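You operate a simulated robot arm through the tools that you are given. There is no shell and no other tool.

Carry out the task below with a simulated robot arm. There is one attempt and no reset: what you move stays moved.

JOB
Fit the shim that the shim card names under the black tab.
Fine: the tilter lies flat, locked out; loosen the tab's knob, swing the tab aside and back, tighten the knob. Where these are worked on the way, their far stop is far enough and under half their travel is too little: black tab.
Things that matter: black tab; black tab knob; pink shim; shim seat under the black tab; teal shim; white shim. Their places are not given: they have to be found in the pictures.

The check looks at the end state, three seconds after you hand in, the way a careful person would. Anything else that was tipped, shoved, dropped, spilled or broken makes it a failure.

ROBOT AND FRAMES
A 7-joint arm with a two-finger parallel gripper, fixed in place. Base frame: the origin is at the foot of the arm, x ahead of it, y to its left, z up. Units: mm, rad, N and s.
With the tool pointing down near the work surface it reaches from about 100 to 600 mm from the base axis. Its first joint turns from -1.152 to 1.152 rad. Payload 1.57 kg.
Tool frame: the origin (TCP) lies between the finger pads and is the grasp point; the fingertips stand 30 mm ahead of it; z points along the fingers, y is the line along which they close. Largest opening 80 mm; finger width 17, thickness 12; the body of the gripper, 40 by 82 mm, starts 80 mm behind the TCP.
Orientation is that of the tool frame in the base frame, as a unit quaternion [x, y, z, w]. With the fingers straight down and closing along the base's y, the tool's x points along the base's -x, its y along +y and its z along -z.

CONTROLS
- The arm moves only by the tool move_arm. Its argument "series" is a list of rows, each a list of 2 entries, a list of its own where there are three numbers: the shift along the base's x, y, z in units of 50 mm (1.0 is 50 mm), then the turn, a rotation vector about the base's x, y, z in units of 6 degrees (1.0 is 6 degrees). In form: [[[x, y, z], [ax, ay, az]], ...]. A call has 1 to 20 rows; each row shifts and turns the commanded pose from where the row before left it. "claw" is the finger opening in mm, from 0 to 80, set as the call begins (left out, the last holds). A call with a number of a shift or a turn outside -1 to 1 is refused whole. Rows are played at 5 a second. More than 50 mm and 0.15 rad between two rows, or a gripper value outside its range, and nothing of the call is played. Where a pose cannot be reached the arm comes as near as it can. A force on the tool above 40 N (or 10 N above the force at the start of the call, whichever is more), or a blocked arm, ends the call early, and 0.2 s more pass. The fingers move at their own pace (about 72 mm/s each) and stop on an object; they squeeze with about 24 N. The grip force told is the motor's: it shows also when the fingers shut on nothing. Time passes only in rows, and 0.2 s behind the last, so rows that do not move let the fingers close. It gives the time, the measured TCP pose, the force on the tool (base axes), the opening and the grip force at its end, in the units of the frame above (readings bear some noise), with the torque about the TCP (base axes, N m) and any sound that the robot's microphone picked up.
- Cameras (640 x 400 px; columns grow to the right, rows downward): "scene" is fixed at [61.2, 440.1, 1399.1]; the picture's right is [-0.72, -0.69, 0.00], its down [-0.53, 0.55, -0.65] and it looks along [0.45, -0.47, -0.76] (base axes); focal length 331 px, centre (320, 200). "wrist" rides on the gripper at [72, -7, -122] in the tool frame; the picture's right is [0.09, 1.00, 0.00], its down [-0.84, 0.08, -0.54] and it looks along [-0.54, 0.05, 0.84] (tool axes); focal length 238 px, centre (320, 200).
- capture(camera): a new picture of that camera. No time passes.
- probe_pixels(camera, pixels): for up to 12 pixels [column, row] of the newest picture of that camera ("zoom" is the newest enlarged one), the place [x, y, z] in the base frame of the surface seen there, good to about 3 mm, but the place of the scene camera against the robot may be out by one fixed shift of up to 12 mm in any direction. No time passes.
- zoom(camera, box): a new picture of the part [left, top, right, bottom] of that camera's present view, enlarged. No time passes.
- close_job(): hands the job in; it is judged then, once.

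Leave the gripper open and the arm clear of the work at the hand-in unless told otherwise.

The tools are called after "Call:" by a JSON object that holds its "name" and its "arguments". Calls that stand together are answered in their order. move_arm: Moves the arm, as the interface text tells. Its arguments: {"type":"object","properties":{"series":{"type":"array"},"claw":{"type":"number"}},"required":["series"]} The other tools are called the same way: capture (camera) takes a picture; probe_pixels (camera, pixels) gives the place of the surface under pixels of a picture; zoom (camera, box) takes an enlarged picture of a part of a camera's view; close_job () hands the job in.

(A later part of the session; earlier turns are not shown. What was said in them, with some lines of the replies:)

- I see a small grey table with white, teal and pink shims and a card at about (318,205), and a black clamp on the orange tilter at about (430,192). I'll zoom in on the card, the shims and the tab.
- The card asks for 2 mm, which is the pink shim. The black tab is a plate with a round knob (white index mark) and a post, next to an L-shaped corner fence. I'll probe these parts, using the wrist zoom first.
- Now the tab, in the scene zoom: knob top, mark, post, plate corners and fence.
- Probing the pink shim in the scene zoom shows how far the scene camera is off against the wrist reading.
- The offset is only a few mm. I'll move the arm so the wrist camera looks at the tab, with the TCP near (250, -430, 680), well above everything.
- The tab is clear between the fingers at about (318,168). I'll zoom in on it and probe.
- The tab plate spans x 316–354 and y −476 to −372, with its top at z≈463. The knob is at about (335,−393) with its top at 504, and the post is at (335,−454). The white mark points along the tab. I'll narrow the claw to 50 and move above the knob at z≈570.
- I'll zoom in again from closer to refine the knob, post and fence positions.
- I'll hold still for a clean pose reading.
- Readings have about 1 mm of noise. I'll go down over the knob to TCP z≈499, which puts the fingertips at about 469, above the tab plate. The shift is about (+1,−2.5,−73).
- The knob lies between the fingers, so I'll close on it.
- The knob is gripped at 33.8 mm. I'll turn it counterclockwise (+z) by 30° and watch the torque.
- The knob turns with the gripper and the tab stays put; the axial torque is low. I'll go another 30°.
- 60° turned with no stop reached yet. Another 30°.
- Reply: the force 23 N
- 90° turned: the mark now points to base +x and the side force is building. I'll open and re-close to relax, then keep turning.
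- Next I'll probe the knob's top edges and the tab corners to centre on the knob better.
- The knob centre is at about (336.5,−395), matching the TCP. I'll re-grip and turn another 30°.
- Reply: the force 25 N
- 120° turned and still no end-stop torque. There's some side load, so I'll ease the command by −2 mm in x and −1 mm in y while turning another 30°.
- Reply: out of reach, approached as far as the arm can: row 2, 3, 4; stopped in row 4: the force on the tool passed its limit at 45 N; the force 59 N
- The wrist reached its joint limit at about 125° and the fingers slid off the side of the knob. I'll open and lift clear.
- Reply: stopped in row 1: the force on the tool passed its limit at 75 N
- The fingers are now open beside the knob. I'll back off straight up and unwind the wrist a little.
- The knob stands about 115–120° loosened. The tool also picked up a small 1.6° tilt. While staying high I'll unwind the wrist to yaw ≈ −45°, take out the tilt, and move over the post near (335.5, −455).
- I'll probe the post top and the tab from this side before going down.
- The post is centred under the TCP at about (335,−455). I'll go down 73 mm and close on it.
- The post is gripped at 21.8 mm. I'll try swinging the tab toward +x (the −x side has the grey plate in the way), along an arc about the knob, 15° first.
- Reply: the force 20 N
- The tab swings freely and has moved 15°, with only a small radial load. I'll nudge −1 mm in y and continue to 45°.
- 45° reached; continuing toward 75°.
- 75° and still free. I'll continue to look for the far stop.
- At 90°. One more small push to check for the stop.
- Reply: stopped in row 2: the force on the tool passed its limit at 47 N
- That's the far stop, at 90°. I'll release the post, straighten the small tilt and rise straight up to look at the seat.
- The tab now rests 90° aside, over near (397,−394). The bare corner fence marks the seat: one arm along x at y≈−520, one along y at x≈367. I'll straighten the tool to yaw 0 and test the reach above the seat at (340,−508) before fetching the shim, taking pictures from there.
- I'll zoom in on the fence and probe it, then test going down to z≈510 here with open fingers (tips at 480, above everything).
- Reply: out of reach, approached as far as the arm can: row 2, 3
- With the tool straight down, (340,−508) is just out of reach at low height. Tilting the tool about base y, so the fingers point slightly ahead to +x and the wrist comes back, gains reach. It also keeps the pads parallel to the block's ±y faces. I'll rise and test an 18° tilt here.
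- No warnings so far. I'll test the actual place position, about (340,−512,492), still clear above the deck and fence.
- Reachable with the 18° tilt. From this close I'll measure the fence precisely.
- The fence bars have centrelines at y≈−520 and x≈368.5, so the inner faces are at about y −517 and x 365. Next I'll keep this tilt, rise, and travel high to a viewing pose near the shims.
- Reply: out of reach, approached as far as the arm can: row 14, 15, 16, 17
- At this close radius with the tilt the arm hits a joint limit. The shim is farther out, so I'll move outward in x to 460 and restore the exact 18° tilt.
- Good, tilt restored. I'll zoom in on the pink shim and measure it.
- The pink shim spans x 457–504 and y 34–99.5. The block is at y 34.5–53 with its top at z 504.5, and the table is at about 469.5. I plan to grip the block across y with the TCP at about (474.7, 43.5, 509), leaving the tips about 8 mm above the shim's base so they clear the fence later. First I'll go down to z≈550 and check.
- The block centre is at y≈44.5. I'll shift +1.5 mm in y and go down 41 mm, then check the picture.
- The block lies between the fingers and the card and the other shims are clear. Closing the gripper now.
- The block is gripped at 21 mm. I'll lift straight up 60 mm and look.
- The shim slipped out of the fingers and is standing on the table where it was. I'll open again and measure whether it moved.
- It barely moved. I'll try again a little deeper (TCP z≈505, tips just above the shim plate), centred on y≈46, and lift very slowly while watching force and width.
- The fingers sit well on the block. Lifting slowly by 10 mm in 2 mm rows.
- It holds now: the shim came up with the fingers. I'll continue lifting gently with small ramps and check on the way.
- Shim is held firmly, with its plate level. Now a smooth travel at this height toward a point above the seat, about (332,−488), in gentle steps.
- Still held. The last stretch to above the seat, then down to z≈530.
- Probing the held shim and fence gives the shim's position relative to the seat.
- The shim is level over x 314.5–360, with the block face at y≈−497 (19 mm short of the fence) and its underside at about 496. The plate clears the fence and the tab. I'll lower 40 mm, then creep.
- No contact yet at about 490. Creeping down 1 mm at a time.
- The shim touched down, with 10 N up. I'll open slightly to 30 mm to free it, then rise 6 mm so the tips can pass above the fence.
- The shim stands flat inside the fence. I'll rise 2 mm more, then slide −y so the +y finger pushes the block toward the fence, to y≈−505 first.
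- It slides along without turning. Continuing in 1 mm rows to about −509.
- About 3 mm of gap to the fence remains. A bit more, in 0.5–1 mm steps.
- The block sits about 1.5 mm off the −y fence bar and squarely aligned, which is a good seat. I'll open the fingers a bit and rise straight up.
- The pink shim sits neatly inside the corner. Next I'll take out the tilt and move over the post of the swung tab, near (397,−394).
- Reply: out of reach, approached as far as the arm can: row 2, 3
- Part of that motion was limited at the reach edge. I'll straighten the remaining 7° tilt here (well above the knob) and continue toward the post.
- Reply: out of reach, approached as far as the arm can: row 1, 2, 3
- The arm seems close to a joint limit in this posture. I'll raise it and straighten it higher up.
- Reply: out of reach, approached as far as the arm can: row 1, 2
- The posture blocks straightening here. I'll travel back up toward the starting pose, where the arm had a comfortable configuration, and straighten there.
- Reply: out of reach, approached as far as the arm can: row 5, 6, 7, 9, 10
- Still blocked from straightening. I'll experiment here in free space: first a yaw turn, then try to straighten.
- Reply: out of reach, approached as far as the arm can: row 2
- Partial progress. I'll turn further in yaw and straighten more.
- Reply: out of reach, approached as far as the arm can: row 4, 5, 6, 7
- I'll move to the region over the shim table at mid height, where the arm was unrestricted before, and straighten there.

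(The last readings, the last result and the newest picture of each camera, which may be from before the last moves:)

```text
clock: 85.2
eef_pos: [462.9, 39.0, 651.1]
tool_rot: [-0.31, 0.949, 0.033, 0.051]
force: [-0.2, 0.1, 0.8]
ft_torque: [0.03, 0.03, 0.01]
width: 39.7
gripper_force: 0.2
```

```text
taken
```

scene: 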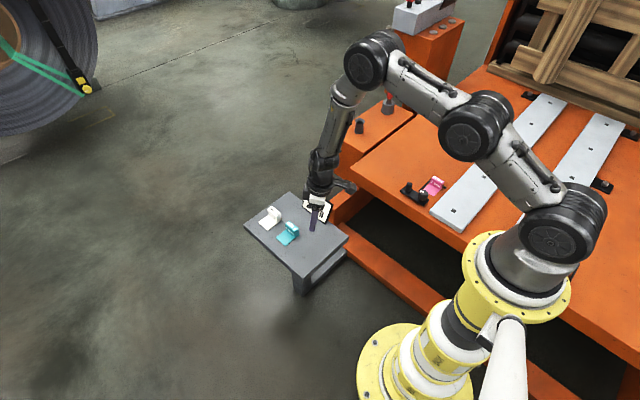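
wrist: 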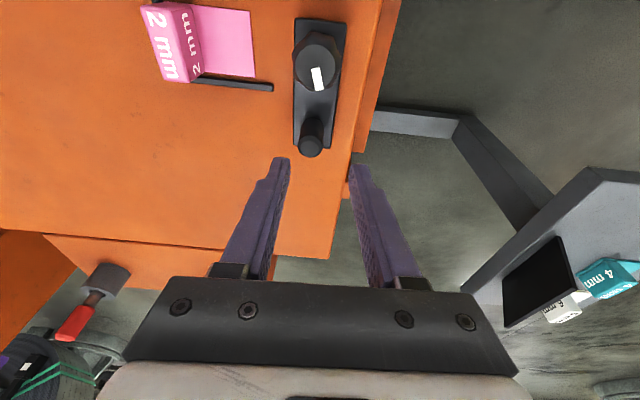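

No limits here. Now straightening: the remaining tilt is about (0.076, 0.094).

Call:
{"name": "move_arm", "arguments": {"series": [[[0, 0, 0], [-0.45, 0.37, 0]], [[0, 0, 0], [-0.45, 0.36, 0]], [[0, 0, 0], [0, 0, -1]], [[0, 0, 0], [0, 0, -1]], [[0, 0, 0], [0, 0, -1]], [[0, 0, 0], [0, 0, -1]], [[0, 0, 0], [0, 0, -1]], [[0, 0, 0], [0, 0, -1]], [[0, 0, 0], [0, 0, 0]]]}}

```text
clock: 87.2
eef_pos: [440.0, 40.8, 642.3]
tool_rot: [-0.027, 0.998, 0.02, 0.045]
force: [0.6, -0.1, 0.4]
ft_torque: [0.01, 0.01, -0.01]
width: 39.9
gripper_force: 0.1
out of reach, approached as far as the arm can: row 1, 2, 6, 7, 8
```

The wrist joint seems to sit at its straight limit in this posture. The tilt was put on at the far reach, so I'll undo it there: restore the 18° tilt here, travel back to about (331,−495,610), and straighten at that place.

Call:
{"name": "move_arm", "arguments": {"series": [[[0.3, 0, 0], [0, 0, 0]], [[0.2, 0, 0], [-0.13, -0.72, -0.18]], [[0, 0, 0], [-0.13, -0.72, -0.18]], [[0, 0, 0], [-0.14, -0.71, -0.17]], [[0, 0, 0], [0, 0, 0]]]}}

Call:
{"name": "capture", "arguments": {"camera": "scene"}}

```text
clock: 88.4
eef_pos: [425.8, 44.7, 629.7]
tool_rot: [0.024, 0.989, -0.012, 0.148]
force: [0.2, 0.3, 1.4]
ft_torque: [-0.01, 0.04, -0.01]
width: 39.9
gripper_force: 0.1
out of reach, approached as far as the arm can: row 1
```

```text
taken
```

scene: 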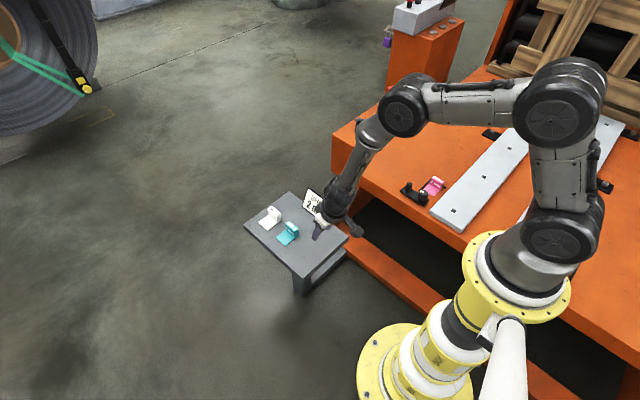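

The elbow flipped back to its original-looking posture, with the upper arm upright. I'll try moving out a bit and straightening now.

Call:
{"name": "move_arm", "arguments": {"series": [[[0.35, 0, 0.2], [0, 0, 0]], [[0.35, 0, 0.2], [0.1, 0.7, 0.12]], [[0, 0, 0], [0.1, 0.7, 0.12]], [[0, 0, 0], [0.1, 0.7, 0.12]], [[0, 0, 0], [0, 0.7, 0.12]], [[0, 0, 0], [0, 0, 0]]]}}

Call:
{"name": "capture", "arguments": {"camera": "scene"}}

```text
clock: 89.8
eef_pos: [464.7, 38.6, 650.1]
tool_rot: [0.005, 0.999, -0.015, 0.032]
force: [-0.3, 0.3, -0.1]
ft_torque: [0.04, 0.0, -0.03]
width: 40.1
gripper_force: 0.1
out of reach, approached as far as the arm can: row 4
```

```text
taken
```

scene: 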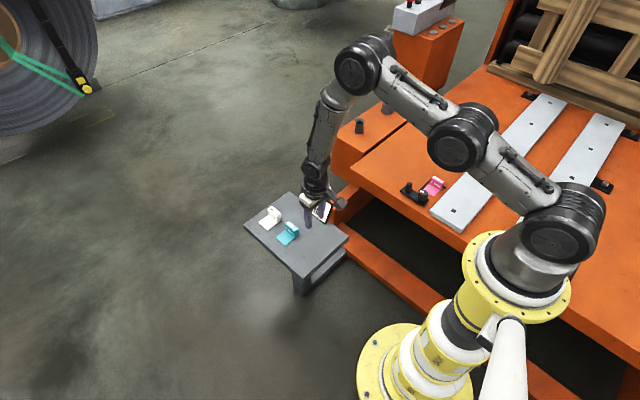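

The wrist appears aligned straight with the forearm (a singular posture). To bend it out, I'll tilt the tool sideways about x and watch how it follows.

Call:
{"name": "move_arm", "arguments": {"series": [[[0, 0, 0.4], [0, 0, 0]], [[0, 0, 0.4], [1, 0, 0]], [[0, 0, 0], [1, 0, 0]], [[0, 0, 0], [1, 0, 0]], [[0, 0, 0], [1, 0, 0]], [[0, 0, 0], [0, 0, 0]]]}}

Call:
{"name": "capture", "arguments": {"camera": "scene"}}

```text
clock: 91.2
eef_pos: [464.1, 38.6, 691.6]
tool_rot: [0.012, 0.98, 0.194, 0.031]
force: [0.8, 0.0, -0.6]
ft_torque: [0.01, 0.02, -0.01]
width: 40.0
gripper_force: 0.1
```

```text
taken
```

scene: 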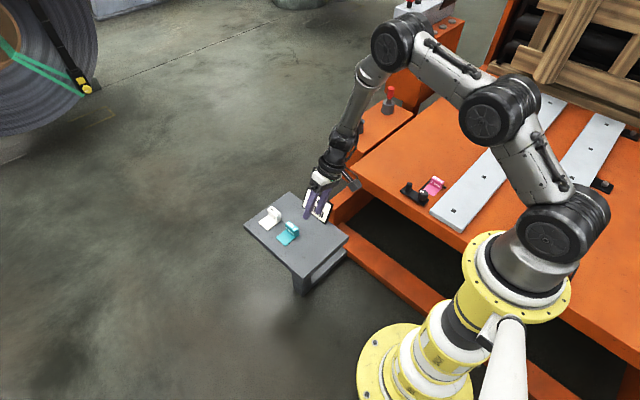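

The sideways tilt works. Now I sweep the tilt direction round about base z toward −x.

Call:
{"name": "move_arm", "arguments": {"series": [[[0, 0, 0], [0, 0, 1]], [[0, 0, 0], [0, 0, 1]], [[0, 0, 0], [0, 0, 1]], [[0, 0, 0], [0, 0, 1]], [[0, 0, 0], [0, 0, 1]], [[0, 0, 0], [0, 0, 1]], [[0, 0, 0], [0, 0, 1]], [[0, 0, 0], [0, 0, 1]], [[0, 0, 0], [0, 0, 1]], [[0, 0, 0], [0, 0, 1]], [[0, 0, 0], [0, 0, 1]], [[0, 0, 0], [0, 0, 1]], [[0, 0, 0], [0, 0, 1]], [[0, 0, 0], [0, 0, 1]], [[0, 0, 0], [0, 0, 0]]]}}

Call:
{"name": "capture", "arguments": {"camera": "scene"}}

```text
clock: 94.4
eef_pos: [465.3, 39.6, 690.3]
tool_rot: [-0.647, 0.737, 0.164, -0.107]
force: [-0.3, -0.8, 0.5]
ft_torque: [-0.03, 0.03, -0.02]
width: 40.0
gripper_force: 0.0
```

```text
taken
```

scene: 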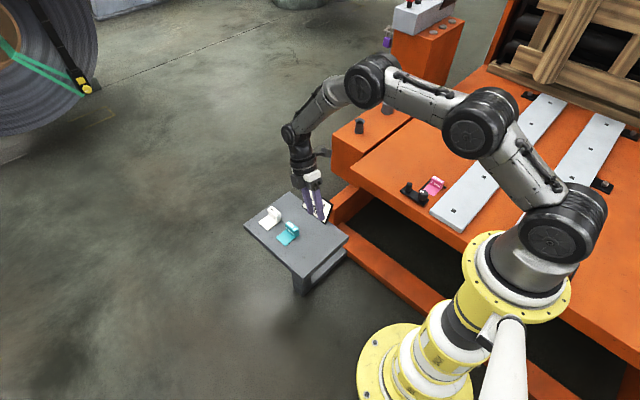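

The wrist now bends the healthy way. I'll straighten the tool from here (about 22.6°).

Call:
{"name": "move_arm", "arguments": {"series": [[[0, 0, 0], [-0.2525, -0.9075, 0]], [[0, 0, 0], [-0.2525, -0.9075, 0]], [[0, 0, 0], [-0.2525, -0.9075, 0]], [[0, 0, 0], [-0.2525, -0.9075, 0]], [[0, 0, 0], [0, 0, 0]]]}}

Call:
{"name": "capture", "arguments": {"camera": "scene"}}

```text
clock: 95.6
eef_pos: [464.1, 38.4, 689.2]
tool_rot: [-0.66, 0.751, -0.001, 0.002]
force: [-0.2, 0.5, -0.1]
ft_torque: [0.01, 0.04, -0.03]
width: 39.8
gripper_force: 0.0
```

```text
taken
```

scene: 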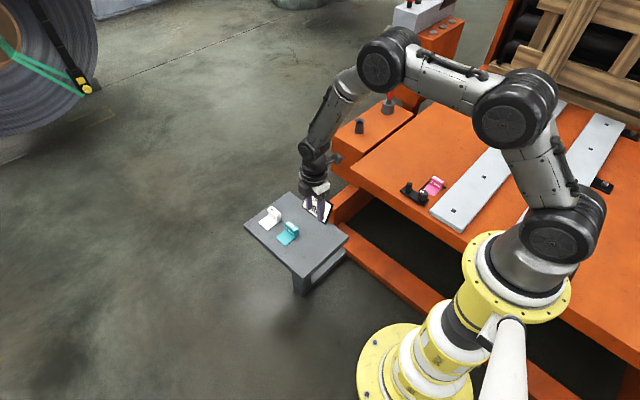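

Straight again, at yaw 82.6°. I'll unwind the yaw to 0 and travel over to above the post.

Call:
{"name": "move_arm", "arguments": {"series": [[[0, 0, 0], [0, 0, -1]], [[0, 0, 0], [0, 0, -1]], [[0, 0, 0], [0, 0, -1]], [[0, 0, 0], [0, 0, -1]], [[0, 0, 0], [0, 0, -1]], [[0, 0, 0], [0, 0, -1]], [[0, 0, 0], [0, 0, -1]], [[0, 0, 0], [0, 0, -1]], [[0, 0, 0], [0, 0, -1]], [[0, 0, 0], [0, 0, -1]], [[0, 0, 0], [0, 0, -1]], [[0, 0, 0], [0, 0, -1]], [[0, 0, 0], [0, 0, -1]], [[0, 0, 0], [0, 0, -0.77]], [[0, 0, 0], [0, 0, 0]]]}}

Call:
{"name": "move_arm", "arguments": {"series": [[[-0.134, -0.864, -0.1], [0, 0, 0]], [[-0.134, -0.864, -0.1], [0, 0, 0]], [[-0.134, -0.864, -0.1], [0, 0, 0]], [[-0.134, -0.864, -0.1], [0, 0, 0]], [[-0.134, -0.864, -0.1], [0, 0, 0]], [[-0.134, -0.864, -0.1], [0, 0, 0]], [[-0.134, -0.864, -0.1], [0, 0, 0]], [[-0.134, -0.864, -0.1], [0, 0, 0]], [[-0.134, -0.864, -0.1], [0, 0, 0]], [[-0.134, -0.864, -0.1], [0, 0, 0]], [[0, 0, -0.6], [0, 0, 0]], [[0, 0, -0.4], [0, 0, 0]], [[0, 0, 0], [0, 0, 0]], [[0, 0, 0], [0, 0, 0]]]}}

Call:
{"name": "capture", "arguments": {"camera": "wrist"}}

Call:
{"name": "capture", "arguments": {"camera": "scene"}}

```text
clock: 98.8
eef_pos: [463.8, 37.6, 690.9]
tool_rot: [0.001, 1.0, -0.002, 0.001]
force: [-0.2, 0.9, 0.1]
ft_torque: [0.02, 0.02, 0.01]
width: 40.3
gripper_force: 0.1
```

```text
clock: 101.8
eef_pos: [398.2, -393.2, 589.5]
tool_rot: [-0.001, 1.0, -0.002, 0.001]
force: [0.1, 0.3, 0.4]
ft_torque: [-0.02, 0.0, 0.01]
width: 40.2
gripper_force: 0.2
```

```text
taken
```

wrist: 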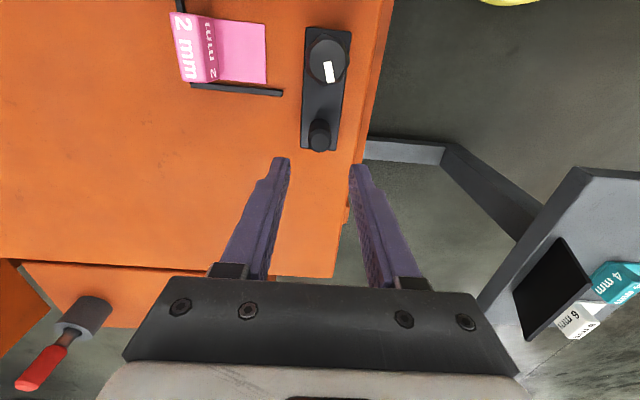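

```text
taken
```

scene: 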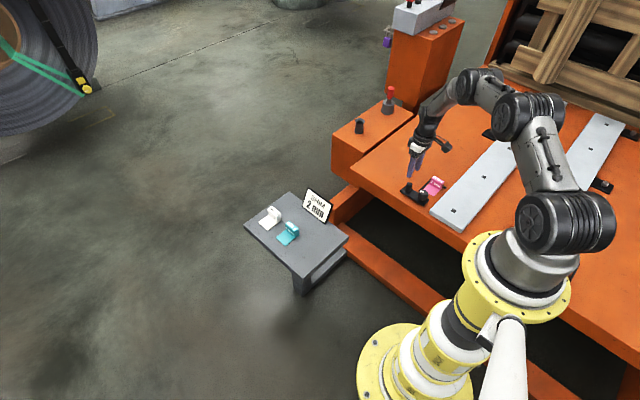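

All healthy now. I'll probe the post, the tab and the shim from this pose.

Call:
{"name": "zoom", "arguments": {"camera": "wrist", "box": [165, 0, 365, 160]}}

Call:
{"name": "probe_pixels", "arguments": {"camera": "wrist", "pixels": [[310, 137], [330, 137], [320, 127], [320, 147], [320, 137], [302, 148], [338, 148], [265, 82], [265, 22], [220, 82], [195, 82], [282, 94]]}}

```text
2.50 times, centred on (265, 80) of wrist
```

zoom: 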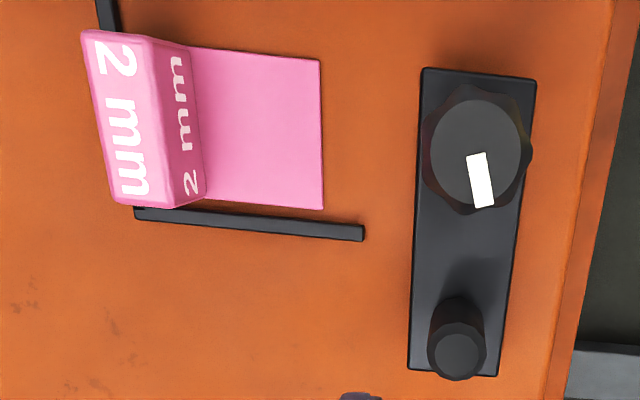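

```text
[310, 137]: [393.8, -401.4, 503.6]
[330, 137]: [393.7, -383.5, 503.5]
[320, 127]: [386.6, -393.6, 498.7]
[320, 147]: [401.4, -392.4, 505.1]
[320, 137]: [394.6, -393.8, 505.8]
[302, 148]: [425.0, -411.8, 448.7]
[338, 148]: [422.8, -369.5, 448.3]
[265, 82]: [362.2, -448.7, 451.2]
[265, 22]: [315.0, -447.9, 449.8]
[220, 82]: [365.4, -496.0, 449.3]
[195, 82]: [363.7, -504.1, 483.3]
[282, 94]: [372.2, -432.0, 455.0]
```

The shim sits at x 315–361.5, y −514.5 to −448.5, inside the fence. The post is at about (396.5,−393.5), so I'll go down on it and close.

Call:
{"name": "move_arm", "arguments": {"series": [[[-0.02, -0.01, -0.6], [0, 0, 0]], [[0, 0, -0.6], [0, 0, 0]], [[0, 0, -0.4], [0, 0, 0]], [[0, 0, -0.2], [0, 0, 0]], [[0, 0, 0], [0, 0, 0]]]}}

Call:
{"name": "move_arm", "arguments": {"series": [[[0, 0, 0], [0, 0, 0]], [[0, 0, 0], [0, 0, 0]], [[0, 0, 0], [0, 0, 0]]], "claw": 5}}

Call:
{"name": "capture", "arguments": {"camera": "wrist"}}

```text
clock: 103.0
eef_pos: [397.4, -393.2, 500.1]
tool_rot: [-0.001, 1.0, -0.002, 0.001]
force: [0.7, -0.6, 0.7]
ft_torque: [-0.02, 0.02, 0.02]
width: 39.9
gripper_force: 0.0
```

```text
clock: 103.8
eef_pos: [398.0, -394.1, 499.0]
tool_rot: [-0.001, 1.0, -0.003, 0.001]
force: [2.3, -8.5, -8.3]
ft_torque: [0.5, -0.06, 0.1]
width: 22.0
gripper_force: 35.0
```

```text
taken
```

wrist: 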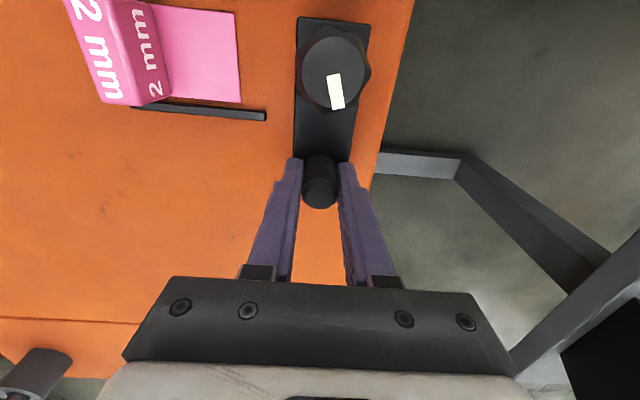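

The post is gripped. I'll swing it back on the arc by 45° with the gripper turning along.

Call:
{"name": "move_arm", "arguments": {"series": [[[-0.005, -0.106, 0], [0, 0, -0.833]], [[-0.014, -0.105, 0], [0, 0, -0.833]], [[-0.023, -0.104, 0], [0, 0, -0.833]], [[-0.032, -0.101, 0], [0, 0, -0.833]], [[-0.041, -0.098, 0], [0, 0, -0.833]], [[-0.049, -0.094, 0], [0, 0, -0.833]], [[-0.057, -0.09, 0], [0, 0, -0.833]], [[-0.065, -0.084, 0], [0, 0, -0.833]], [[-0.072, -0.078, 0], [0, 0, -0.833]]]}}

Call:
{"name": "zoom", "arguments": {"camera": "scene", "box": [395, 150, 475, 220]}}

Call:
{"name": "capture", "arguments": {"camera": "wrist"}}

```text
clock: 105.8
eef_pos: [380.1, -437.3, 499.3]
tool_rot: [0.384, 0.923, 0.0, 0.002]
force: [24.4, 4.7, -23.8]
ft_torque: [0.03, -0.44, -0.55]
width: 22.0
gripper_force: 34.7
```

```text
5.71 times, centred on (435, 185) of scene
```

zoom: 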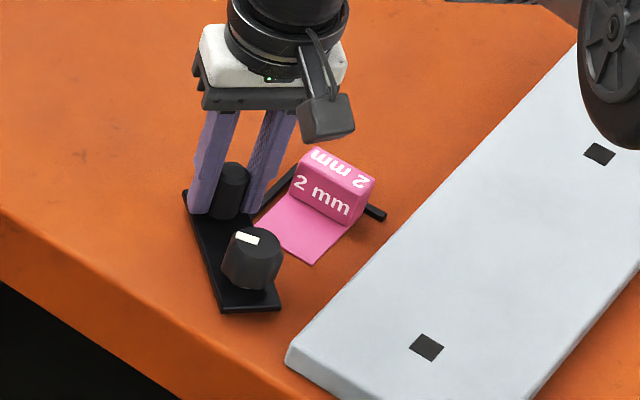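

```text
taken
```

wrist: 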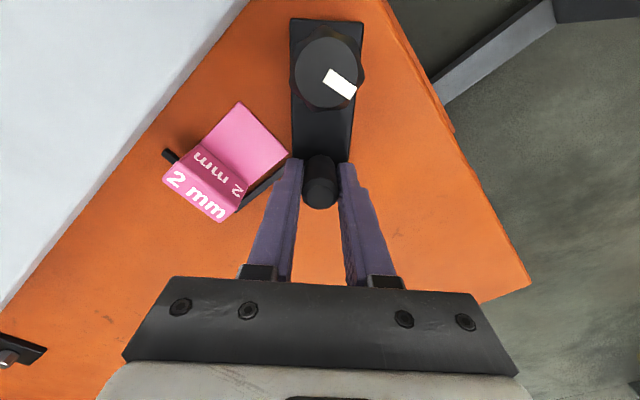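

Resistance rose to about 20 N. Before going on I'll look closely at whether the tab edge touches the shim.

Call:
{"name": "zoom", "arguments": {"camera": "wrist", "box": [150, 80, 370, 240]}}

Call:
{"name": "zoom", "arguments": {"camera": "scene", "box": [415, 165, 455, 195]}}

```text
2.50 times, centred on (260, 160) of wrist
```

zoom: 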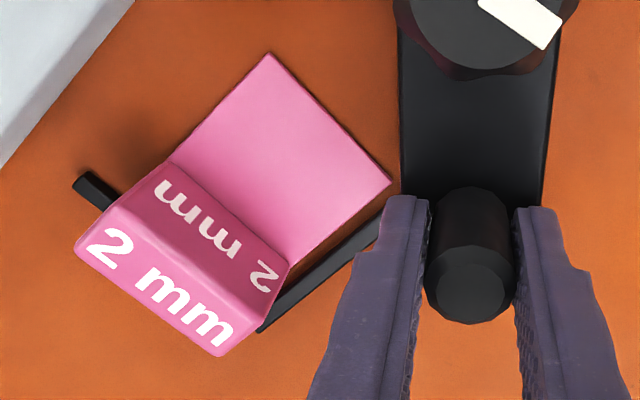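

```text
13.33 times, centred on (435, 180) of scene
```

zoom: 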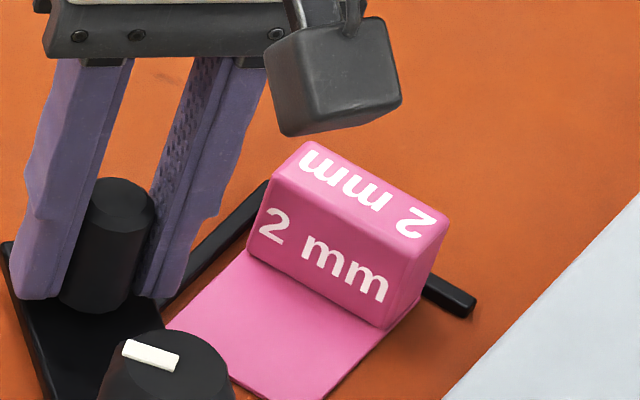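

No contact with the shim is visible; the load looks like grip misalignment. I'll open a little and re-grip to release the stress.

Call:
{"name": "move_arm", "arguments": {"series": [[[0, 0, 0], [0, 0, 0]], [[0, 0, 0], [0, 0, 0]]], "claw": 30}}

Call:
{"name": "move_arm", "arguments": {"series": [[[0, 0, 0], [0, 0, 0]], [[0, 0, 0], [0, 0, 0]], [[0, 0, 0], [0, 0, 0]]], "claw": 5}}

```text
clock: 106.4
eef_pos: [378.2, -438.5, 500.5]
tool_rot: [0.383, 0.924, -0.002, 0.0]
force: [-0.2, 0.4, -0.1]
ft_torque: [-0.01, -0.02, 0.0]
width: 30.1
gripper_force: 0.0
```

```text
clock: 107.2
eef_pos: [379.4, -437.9, 501.0]
tool_rot: [0.383, 0.924, -0.001, 0.002]
force: [5.6, 5.1, 3.7]
ft_torque: [0.32, -0.21, -0.44]
width: 21.6
gripper_force: 34.3
```

Stress released. Continuing 15° and checking the shim.

Call:
{"name": "move_arm", "arguments": {"series": [[[-0.078, -0.072, 0], [0, 0, -0.833]], [[-0.084, -0.065, 0], [0, 0, -0.833]], [[-0.09, -0.057, 0], [0, 0, -0.833]]]}}

Call:
{"name": "zoom", "arguments": {"camera": "wrist", "box": [130, 60, 380, 240]}}

Call:
{"name": "zoom", "arguments": {"camera": "scene", "box": [415, 165, 455, 195]}}

```text
clock: 108.0
eef_pos: [367.9, -447.5, 501.7]
tool_rot: [0.502, 0.865, -0.002, 0.001]
force: [16.8, 5.6, 0.5]
ft_torque: [0.23, -0.33, -0.52]
width: 21.8
gripper_force: 34.6
```

```text
2.22 times, centred on (255, 150) of wrist
```

zoom: 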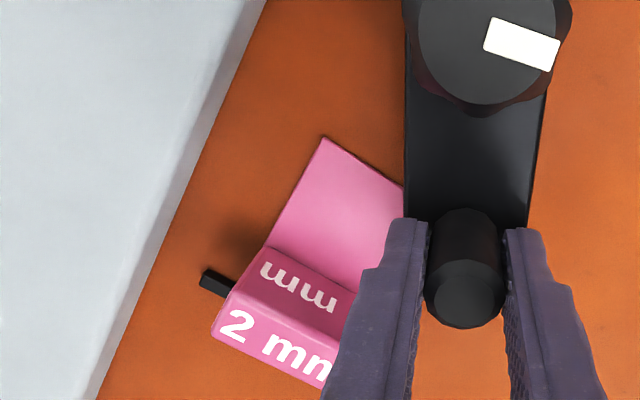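

```text
13.33 times, centred on (435, 180) of scene
```

zoom: 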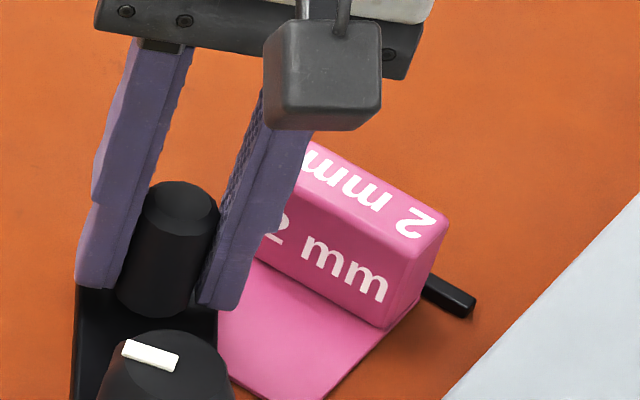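

The shim is unmoved and the tab now slides over its plate. Continuing.

Call:
{"name": "move_arm", "arguments": {"series": [[[0.02, 0, 0], [0, 0, 0]], [[-0.094, -0.049, 0], [0, 0, -0.833]], [[-0.098, -0.041, 0], [0, 0, -0.833]], [[-0.101, -0.032, 0], [0, 0, -0.833]]]}}

Call:
{"name": "zoom", "arguments": {"camera": "scene", "box": [415, 165, 455, 195]}}

```text
clock: 109.0
eef_pos: [353.2, -453.7, 500.9]
tool_rot: [0.611, 0.792, -0.002, 0.001]
force: [13.9, 1.2, -3.0]
ft_torque: [-0.62, -0.56, -0.51]
width: 21.9
gripper_force: 34.9
```

```text
13.33 times, centred on (435, 180) of scene
```

zoom: 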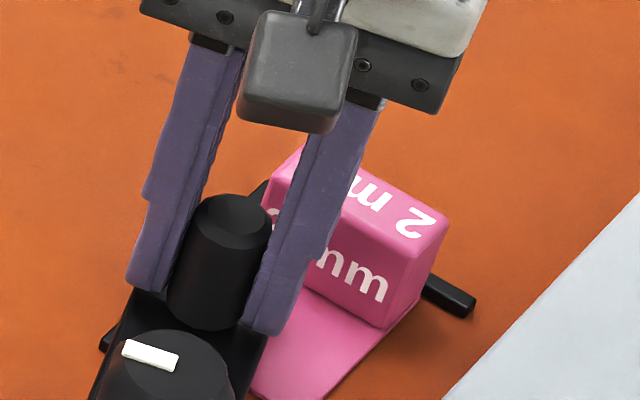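

Call:
{"name": "move_arm", "arguments": {"series": [[[-0.104, -0.023, 0], [0, 0, -0.833]], [[-0.105, -0.014, 0], [0, 0, -0.833]], [[-0.106, -0.005, 0], [0, 0, -0.833]], [[0, 0, 0], [0, 0, 0]]]}}

Call:
{"name": "zoom", "arguments": {"camera": "scene", "box": [395, 150, 475, 220]}}

Call:
{"name": "capture", "arguments": {"camera": "wrist"}}

```text
clock: 110.0
eef_pos: [335.0, -456.6, 501.0]
tool_rot: [0.709, 0.706, -0.002, 0.001]
force: [9.4, -8.8, -6.5]
ft_torque: [-0.45, -0.32, -0.56]
width: 21.9
gripper_force: 34.8
```

```text
5.71 times, centred on (435, 185) of scene
```

zoom: 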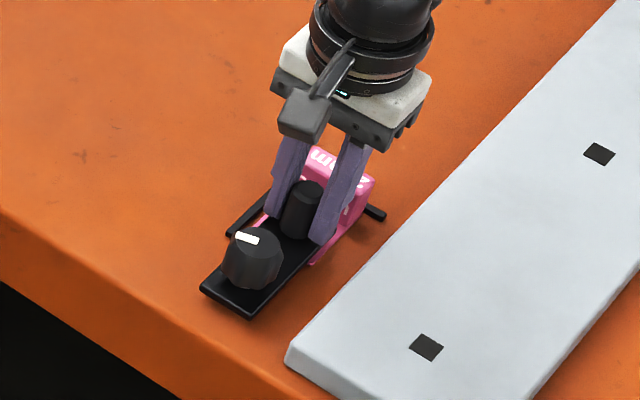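

```text
taken
```

wrist: 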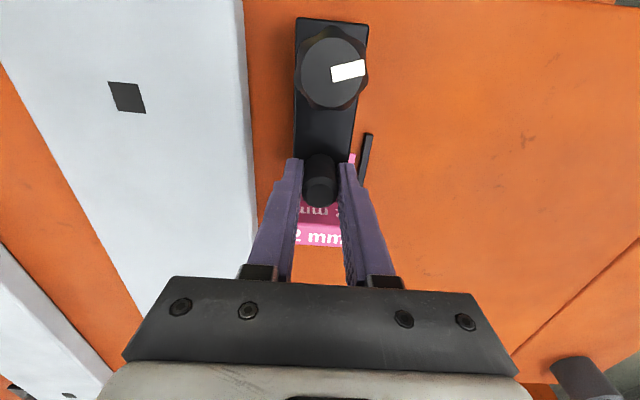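

The tab is back at its original line (post at x≈335). A tiny extra push will tell whether it's at its stop.

Call:
{"name": "move_arm", "arguments": {"series": [[[-0.03, 0, 0], [0, 0, 0]], [[0, 0, 0], [0, 0, 0]]]}}

Call:
{"name": "move_arm", "arguments": {"series": [[[-0.03, 0, 0], [0, 0, 0]], [[0, 0, 0], [0, 0, 0]]]}}

```text
clock: 110.6
eef_pos: [334.3, -457.6, 501.8]
tool_rot: [0.707, 0.707, -0.002, 0.001]
force: [8.7, -14.4, -7.6]
ft_torque: [0.16, -0.14, -0.36]
width: 21.8
gripper_force: 34.5
```

```text
clock: 111.2
eef_pos: [334.8, -457.2, 500.8]
tool_rot: [0.707, 0.707, -0.002, 0.003]
force: [13.6, -18.7, -13.3]
ft_torque: [0.3, 0.15, -0.09]
width: 21.9
gripper_force: 34.7
```

The position no longer changes while the force rises: the tab is at its stop over the shim. I'll release, rise, turn the wrist to yaw +30 and move above the knob.

Call:
{"name": "move_arm", "arguments": {"series": [[[0, 0, 0], [0, 0, 0]], [[0, 0, 0], [0, 0, 0]], [[0, 0, 0.4], [0, 0, 0]], [[0, 0, 0.8], [0, 0, 0]], [[0, 0, 0.6], [0, 0, 0]], [[0, 0, 0], [0, 0, 0]]], "claw": 38}}

Call:
{"name": "capture", "arguments": {"camera": "wrist"}}

Call:
{"name": "move_arm", "arguments": {"series": [[[0, 0.31, 0], [0, 0, 1]], [[0, 0.31, 0], [0, 0, 1]], [[0.03, 0.31, 0], [0, 0, 1]], [[0.03, 0.31, 0], [0, 0, 1]], [[0, 0, 0], [0, 0, 1]], [[0, 0, 0], [0, 0, 1]], [[0, 0, 0], [0, 0, 1]], [[0, 0, 0], [0, 0, 1]], [[0, 0, 0], [0, 0, 1]], [[0, 0, 0], [0, 0, 1]], [[0, 0, 0], [0, 0, 1]], [[0, 0, 0], [0, 0, 1]], [[0, 0, 0], [0, 0, 1]], [[0, 0, 0], [0, 0, 1]], [[0, 0, 0], [0, 0, 1]], [[0, 0, 0], [0, 0, 1]], [[0, 0, 0], [0, 0, 1]], [[0, 0, 0], [0, 0, 1]], [[0, 0, 0], [0, 0, 1]], [[0, 0, 0], [0, 0, 1]]], "claw": 50}}

Call:
{"name": "move_arm", "arguments": {"series": [[[0, 0, 0], [0, 0, 0]]]}}

Call:
{"name": "capture", "arguments": {"camera": "wrist"}}

Call:
{"name": "zoom", "arguments": {"camera": "scene", "box": [395, 150, 475, 220]}}

```text
clock: 112.6
eef_pos: [332.2, -452.3, 590.5]
tool_rot: [0.707, 0.708, -0.002, -0.001]
force: [0.7, 0.0, 0.7]
ft_torque: [0.0, 0.03, 0.0]
width: 37.9
gripper_force: 0.2
```

```text
taken
```

wrist: 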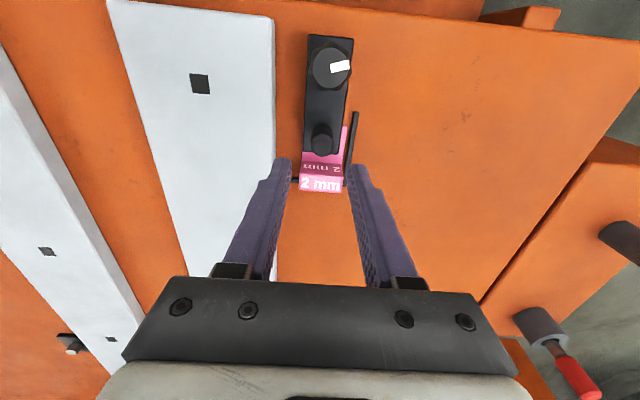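

```text
clock: 116.8
eef_pos: [336.3, -393.7, 590.4]
tool_rot: [-0.26, 0.966, -0.001, 0.001]
force: [-0.1, -0.2, 0.0]
ft_torque: [0.02, 0.0, 0.0]
width: 49.9
gripper_force: 0.0
```

```text
clock: 117.2
eef_pos: [335.9, -392.9, 590.6]
tool_rot: [-0.259, 0.966, -0.001, 0.001]
force: [0.3, -0.2, 0.0]
ft_torque: [0.0, 0.01, -0.02]
width: 49.6
gripper_force: 0.0
```

```text
taken
```

wrist: 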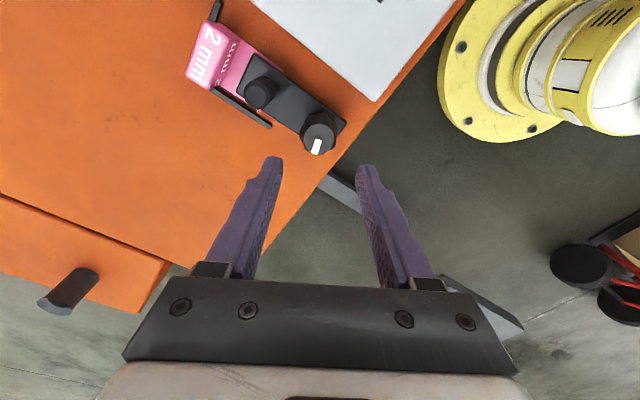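

```text
5.71 times, centred on (435, 185) of scene
```

zoom: 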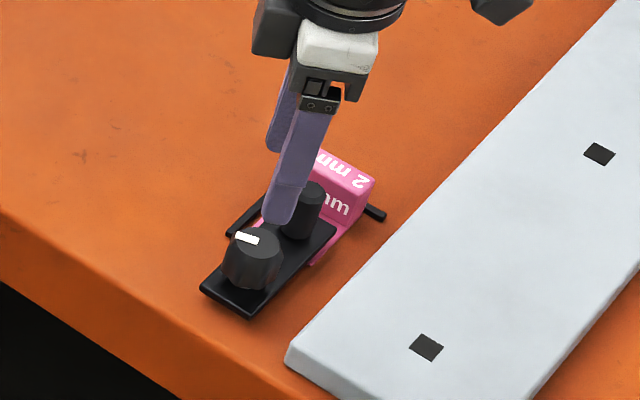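

The tab lies over the shim plate. Next I'll go down on the knob at about (336,−394.5), TCP z≈499, and close.

Call:
{"name": "move_arm", "arguments": {"series": [[[0, -0.024, -0.6], [0, 0, 0]], [[0, 0, -0.6], [0, 0, 0]], [[0, 0, -0.4], [0, 0, 0]], [[0, 0, -0.22], [0, 0, 0]], [[0, 0, 0], [0, 0, 0]]]}}

Call:
{"name": "capture", "arguments": {"camera": "wrist"}}

Call:
{"name": "move_arm", "arguments": {"series": [[[0, 0, 0], [0, 0, 0]], [[0, 0, 0], [0, 0, 0]], [[0, 0, 0], [0, 0, 0]]], "claw": 10}}

```text
clock: 118.4
eef_pos: [336.9, -393.9, 499.2]
tool_rot: [-0.259, 0.966, 0.0, 0.0]
force: [0.1, -0.1, -0.7]
ft_torque: [-0.03, 0.0, -0.01]
width: 50.0
gripper_force: 0.0
```

```text
taken
```

wrist: 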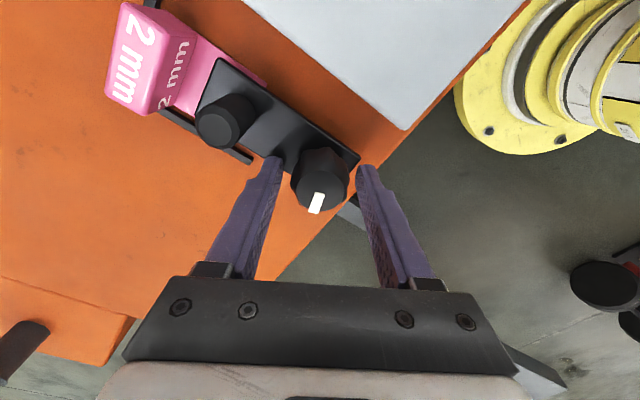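

```text
clock: 119.2
eef_pos: [337.9, -393.9, 498.6]
tool_rot: [-0.259, 0.966, -0.001, 0.001]
force: [1.5, -0.8, -2.7]
ft_torque: [0.27, 0.23, 0.03]
width: 33.8
gripper_force: 42.0
```

Gripped with little stress. Turning clockwise (−z), 30° first.

Call:
{"name": "move_arm", "arguments": {"series": [[[0, 0, 0], [0, 0, -1]], [[0, 0, 0], [0, 0, -1]], [[0, 0, 0], [0, 0, -1]], [[0, 0, 0], [0, 0, -1]], [[0, 0, 0], [0, 0, -1]]]}}

Call:
{"name": "move_arm", "arguments": {"series": [[[0, 0, 0], [0, 0, -1]], [[0, 0, 0], [0, 0, -1]], [[0, 0, 0], [0, 0, -1]], [[0, 0, 0], [0, 0, -1]], [[0, 0, 0], [0, 0, -1]]]}}

Call:
{"name": "capture", "arguments": {"camera": "wrist"}}

```text
clock: 120.5
eef_pos: [337.9, -393.8, 498.8]
tool_rot: [-0.003, 1.0, -0.003, 0.003]
force: [2.5, -3.9, -6.7]
ft_torque: [0.64, -0.04, 0.03]
width: 33.7
gripper_force: 41.8
stopped in row 5: the force on the tool passed its limit at 41 N (the readings are from after the stop); the commanded pose is now the measured one
```

```text
clock: 121.7
eef_pos: [337.1, -395.4, 498.2]
tool_rot: [0.256, 0.967, -0.004, 0.002]
force: [4.9, -14.0, -18.3]
ft_torque: [1.11, 0.22, 0.01]
width: 33.6
gripper_force: 41.4
```

```text
taken
```

wrist: 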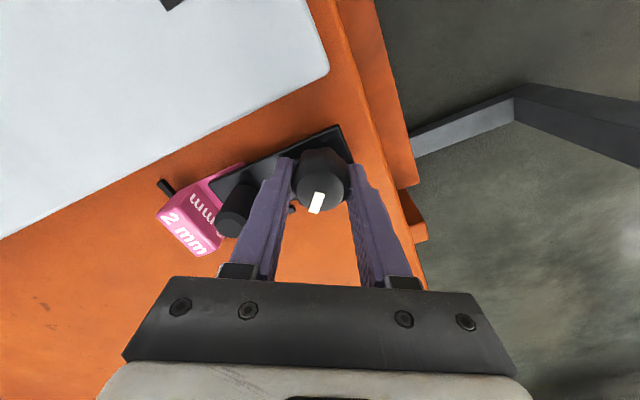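

60° done; the side load is building. I'll open and re-grip, then continue.

Call:
{"name": "move_arm", "arguments": {"series": [[[0, 0, 0], [0, 0, 0]], [[0, 0, 0], [0, 0, 0]]], "claw": 48}}

Call:
{"name": "zoom", "arguments": {"camera": "wrist", "box": [260, 120, 380, 230]}}

Call:
{"name": "probe_pixels", "arguments": {"camera": "zoom", "pixels": [[210, 270], [400, 270], [310, 190], [310, 340], [310, 270]]}}

```text
clock: 122.3
eef_pos: [337.5, -395.2, 499.8]
tool_rot: [0.255, 0.967, -0.005, 0.002]
force: [-0.4, -0.1, 0.2]
ft_torque: [0.03, -0.04, 0.01]
width: 47.8
gripper_force: 0.0
```

```text
3.64 times, centred on (320, 175) of wrist
```

zoom: 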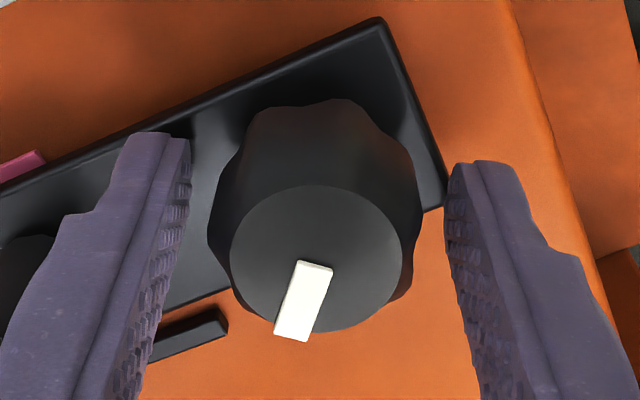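

```text
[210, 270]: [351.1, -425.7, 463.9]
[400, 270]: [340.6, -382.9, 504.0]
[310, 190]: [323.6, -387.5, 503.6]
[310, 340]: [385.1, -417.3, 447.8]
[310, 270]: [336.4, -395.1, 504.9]
```

Call:
{"name": "move_arm", "arguments": {"series": [[[-0.03, 0.01, 0], [0.1, 0, 0]], [[0, 0, 0], [0, 0, 0]]]}}

Call:
{"name": "move_arm", "arguments": {"series": [[[0, 0, 0], [0, 0, 0]], [[0, 0, 0], [0, 0, 0]], [[0, 0, 0], [0, 0, 0]]], "claw": 10}}

Call:
{"name": "move_arm", "arguments": {"series": [[[0, 0, 0], [0, 0, -1]], [[0, 0, 0], [0, 0, -1]], [[0, 0, 0], [0, 0, -1]], [[0, 0, 0], [0, 0, -1]], [[0, 0, 0], [0, 0, -1]], [[0, 0, 0], [0, 0, 0]]]}}

Call:
{"name": "capture", "arguments": {"camera": "wrist"}}

```text
clock: 122.9
eef_pos: [335.8, -394.2, 499.0]
tool_rot: [0.255, 0.967, 0.001, 0.0]
force: [-0.2, -0.3, 0.0]
ft_torque: [0.01, -0.02, -0.01]
width: 48.3
gripper_force: 0.1
```

```text
clock: 123.7
eef_pos: [336.3, -395.2, 499.5]
tool_rot: [0.256, 0.967, 0.001, 0.0]
force: [-1.6, -1.2, -1.7]
ft_torque: [-0.27, 0.23, -0.03]
width: 33.8
gripper_force: 41.0
```

```text
clock: 125.1
eef_pos: [335.5, -395.3, 498.8]
tool_rot: [0.498, 0.867, 0.001, 0.001]
force: [-8.9, -13.0, 4.0]
ft_torque: [0.48, 0.82, 0.04]
width: 33.8
gripper_force: 41.7
```

```text
taken
```

wrist: 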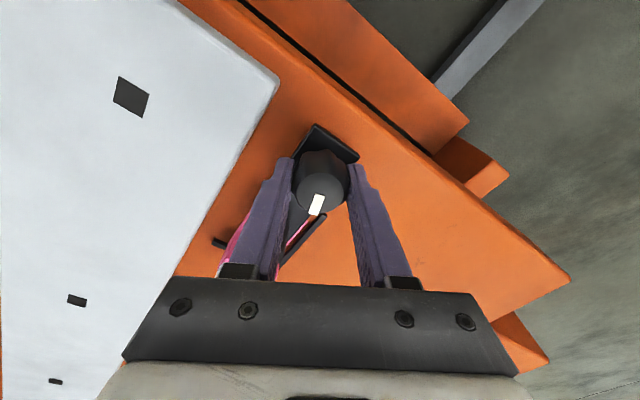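

About 90° turned back. Continuing 30° more.

Call:
{"name": "move_arm", "arguments": {"series": [[[0, 0, 0], [0, 0, -1]], [[0, 0, 0], [0, 0, -1]], [[0, 0, 0], [0, 0, -1]], [[0, 0, 0], [0, 0, -1]], [[0, 0, 0], [0, 0, 0]]]}}

Call:
{"name": "capture", "arguments": {"camera": "wrist"}}

Call:
{"name": "zoom", "arguments": {"camera": "scene", "box": [395, 150, 475, 220]}}

```text
clock: 126.3
eef_pos: [334.5, -394.4, 498.9]
tool_rot: [0.666, 0.746, 0.001, 0.0]
force: [-18.2, -10.8, 12.3]
ft_torque: [0.16, 0.32, 0.55]
width: 33.7
gripper_force: 41.5
```

```text
taken
```

wrist: 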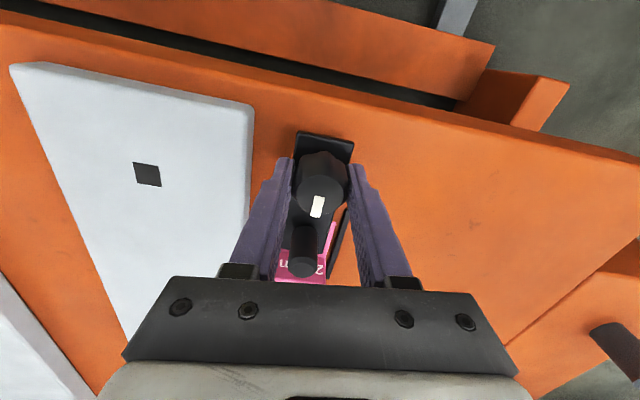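

```text
5.71 times, centred on (435, 185) of scene
```

zoom: 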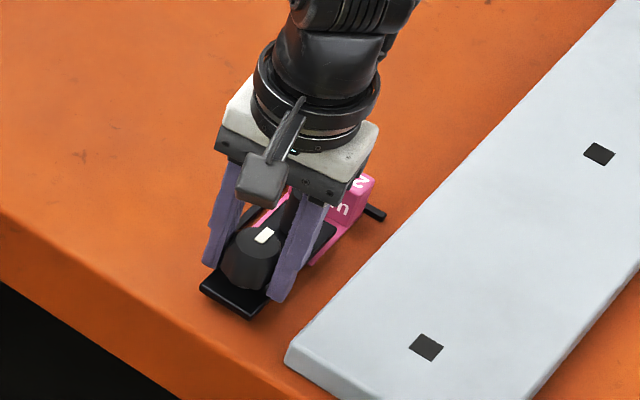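

Turning torque has appeared (0.55 N·m) and the mark points along the tab again. I'll turn a bit more to seat it firmly.

Call:
{"name": "move_arm", "arguments": {"series": [[[0, 0, 0], [0, 0, -0.5]], [[0, 0, 0], [0, 0, -0.5]], [[0, 0, 0], [0, 0, 0]]]}}

Call:
{"name": "capture", "arguments": {"camera": "wrist"}}

```text
clock: 127.1
eef_pos: [335.0, -394.3, 498.6]
tool_rot: [0.705, 0.71, 0.003, 0.0]
force: [-14.8, -5.6, 11.4]
ft_torque: [-0.32, 0.35, 0.58]
width: 33.7
gripper_force: 41.4
```

```text
taken
```

wrist: 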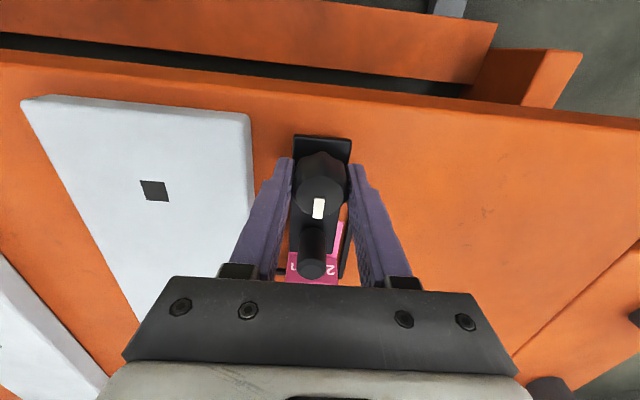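

Call:
{"name": "zoom", "arguments": {"camera": "wrist", "box": [260, 120, 380, 290]}}

Call:
{"name": "move_arm", "arguments": {"series": [[[0, 0, 0], [0, 0, -0.5]], [[0, 0, 0], [0, 0, -0.5]], [[0, 0, 0], [0, 0, 0]]]}}

Call:
{"name": "zoom", "arguments": {"camera": "wrist", "box": [260, 120, 380, 290]}}

```text
2.35 times, centred on (320, 205) of wrist
```

zoom: 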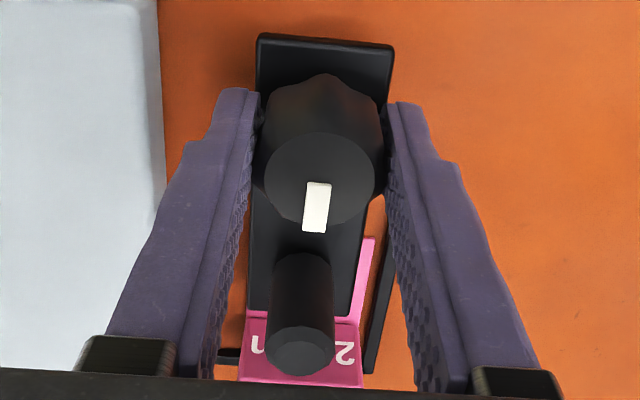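

```text
clock: 127.9
eef_pos: [334.2, -393.6, 498.7]
tool_rot: [0.741, 0.672, 0.001, 0.0]
force: [-7.7, -4.9, -3.7]
ft_torque: [-0.59, 0.15, 0.52]
width: 33.7
gripper_force: 41.5
```

```text
2.35 times, centred on (320, 205) of wrist
```

zoom: 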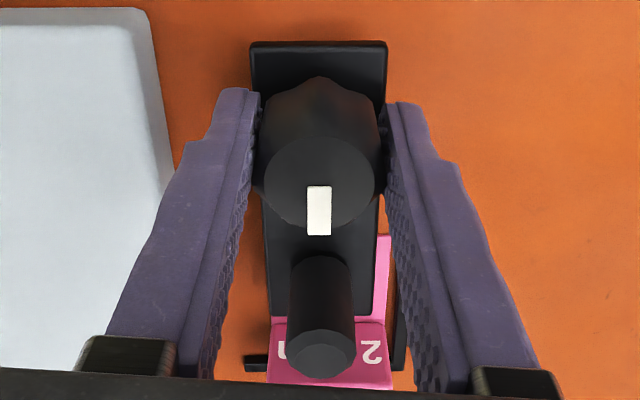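

The mark points along the tab exactly as at the start, and the fingers now slip on the knob against the stop, so it's tight. I'll release, rise, and inspect.

Call:
{"name": "move_arm", "arguments": {"series": [[[0, 0, 0], [0, 0, 0]], [[0, 0, 0], [0, 0, 0]], [[0, 0, 0.4], [0, 0, 0]], [[0, 0, 0.8], [0, 0, 0]], [[0, 0, 0.9], [0, 0, 0]], [[0, 0, 0], [0, 0, 0]]], "claw": 50}}

Call:
{"name": "capture", "arguments": {"camera": "wrist"}}

Call:
{"name": "zoom", "arguments": {"camera": "scene", "box": [395, 150, 475, 220]}}

```text
clock: 129.3
eef_pos: [334.4, -393.6, 603.4]
tool_rot: [0.74, 0.672, 0.001, 0.001]
force: [0.4, 0.6, 0.5]
ft_torque: [0.02, 0.0, -0.01]
width: 50.0
gripper_force: 0.0
```

```text
taken
```

wrist: 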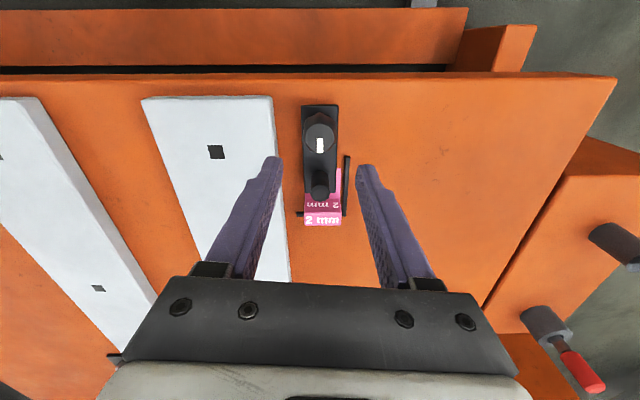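

```text
5.71 times, centred on (435, 185) of scene
```

zoom: 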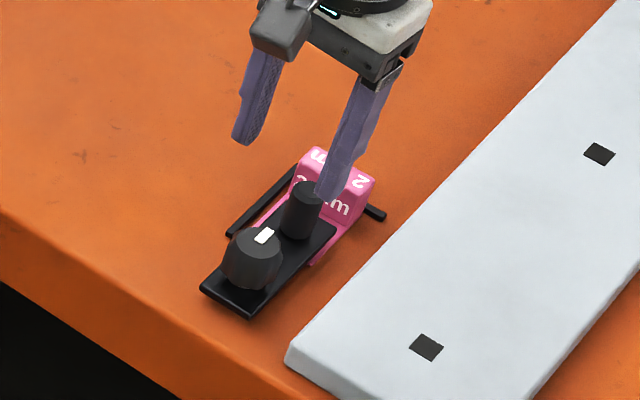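

Call:
{"name": "zoom", "arguments": {"camera": "wrist", "box": [280, 95, 370, 235]}}

Call:
{"name": "probe_pixels", "arguments": {"camera": "wrist", "pixels": [[320, 140], [320, 152], [304, 108], [336, 108], [335, 200], [306, 200], [320, 190], [342, 213], [342, 170], [346, 180], [305, 222], [340, 224]]}}

```text
2.86 times, centred on (325, 165) of wrist
```

zoom: 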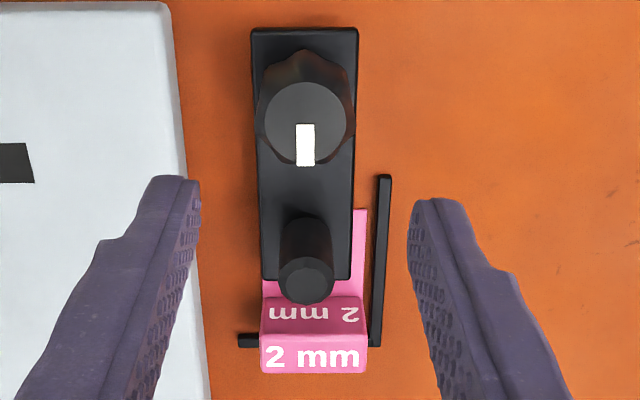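

```text
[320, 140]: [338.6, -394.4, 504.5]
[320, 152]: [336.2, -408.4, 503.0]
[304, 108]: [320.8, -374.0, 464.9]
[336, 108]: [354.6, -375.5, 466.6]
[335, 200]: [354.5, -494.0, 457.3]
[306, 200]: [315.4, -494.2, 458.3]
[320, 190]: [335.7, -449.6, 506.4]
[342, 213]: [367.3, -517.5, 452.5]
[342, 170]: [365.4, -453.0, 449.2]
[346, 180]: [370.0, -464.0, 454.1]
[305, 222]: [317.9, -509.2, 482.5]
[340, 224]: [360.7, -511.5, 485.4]
```

Everything is in order: the pink shim is under the tab inside the fence, and the mark is aligned with the tab. I'll raise the arm clear, open fully, and take a last look.

Call:
{"name": "move_arm", "arguments": {"series": [[[0, 0.2, 0.8], [0, 0, 0]], [[0, 0.2, 0.8], [0, 0, 0]], [[0.1, 0.4, 0.6], [0, 0, 0]], [[0.1, 0.6, 0.4], [0, 0, 0]], [[0.1, 0.6, 0.4], [0, 0, 0]], [[0, 0, 0], [0, 0, 0]]], "claw": 80}}

Call:
{"name": "capture", "arguments": {"camera": "scene"}}

Call:
{"name": "zoom", "arguments": {"camera": "scene", "box": [395, 150, 475, 220]}}

```text
clock: 130.7
eef_pos: [351.4, -294.9, 755.1]
tool_rot: [0.741, 0.672, 0.0, 0.0]
force: [-1.0, 0.7, 0.3]
ft_torque: [-0.02, -0.02, 0.02]
width: 80.3
gripper_force: 0.1
```

```text
taken
```

scene: 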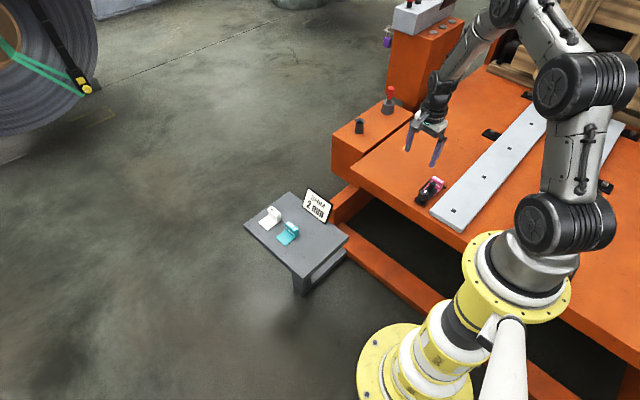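

```text
5.71 times, centred on (435, 185) of scene
```

zoom: 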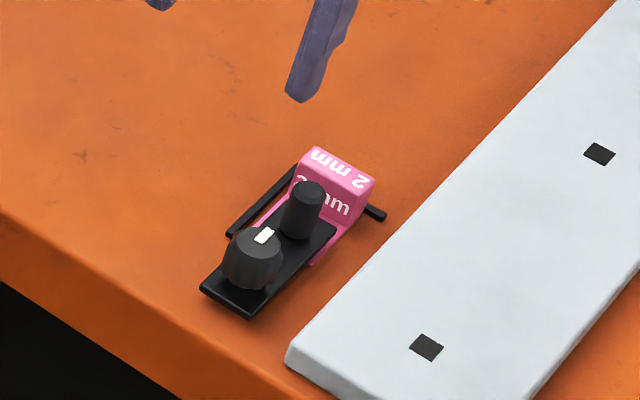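

The final state looks right: the 2 mm pink shim is under the closed, tightened black tab. The teal and white shims and the card are undisturbed, the gripper is open, and the arm is clear. Handing in.

Call:
{"name": "close_job", "arguments": {}}

```text
The job is handed in.
```

The pink 2 mm shim that the card names is now under the black tab. The tab is back over it and the knob is tightened. I've handed the job in, but no verdict has come back yet.

- **Knob:** I turned it about 120° counterclockwise to loosen it. When I tightened it, it turned back until the fingers slipped on it, with the white mark pointing along the tab as at the start.
- **Tab:** I swung it 90° aside to its far stop, then back until it met its stop over the shim.
- **Shim:** It sits flat inside the corner fence, about 2 mm from the bar at its block end and about 3.5 mm from the side bar. I slid it the last 15 mm or so along the deck to get it there.
- **Surroundings:** In the last picture the teal and white shims and the card were where they started. The gripper is open and the arm is raised clear of the work.

On the first pick-up the shim slipped out of the fingers at the table. It stayed standing in place, and the second grip held.
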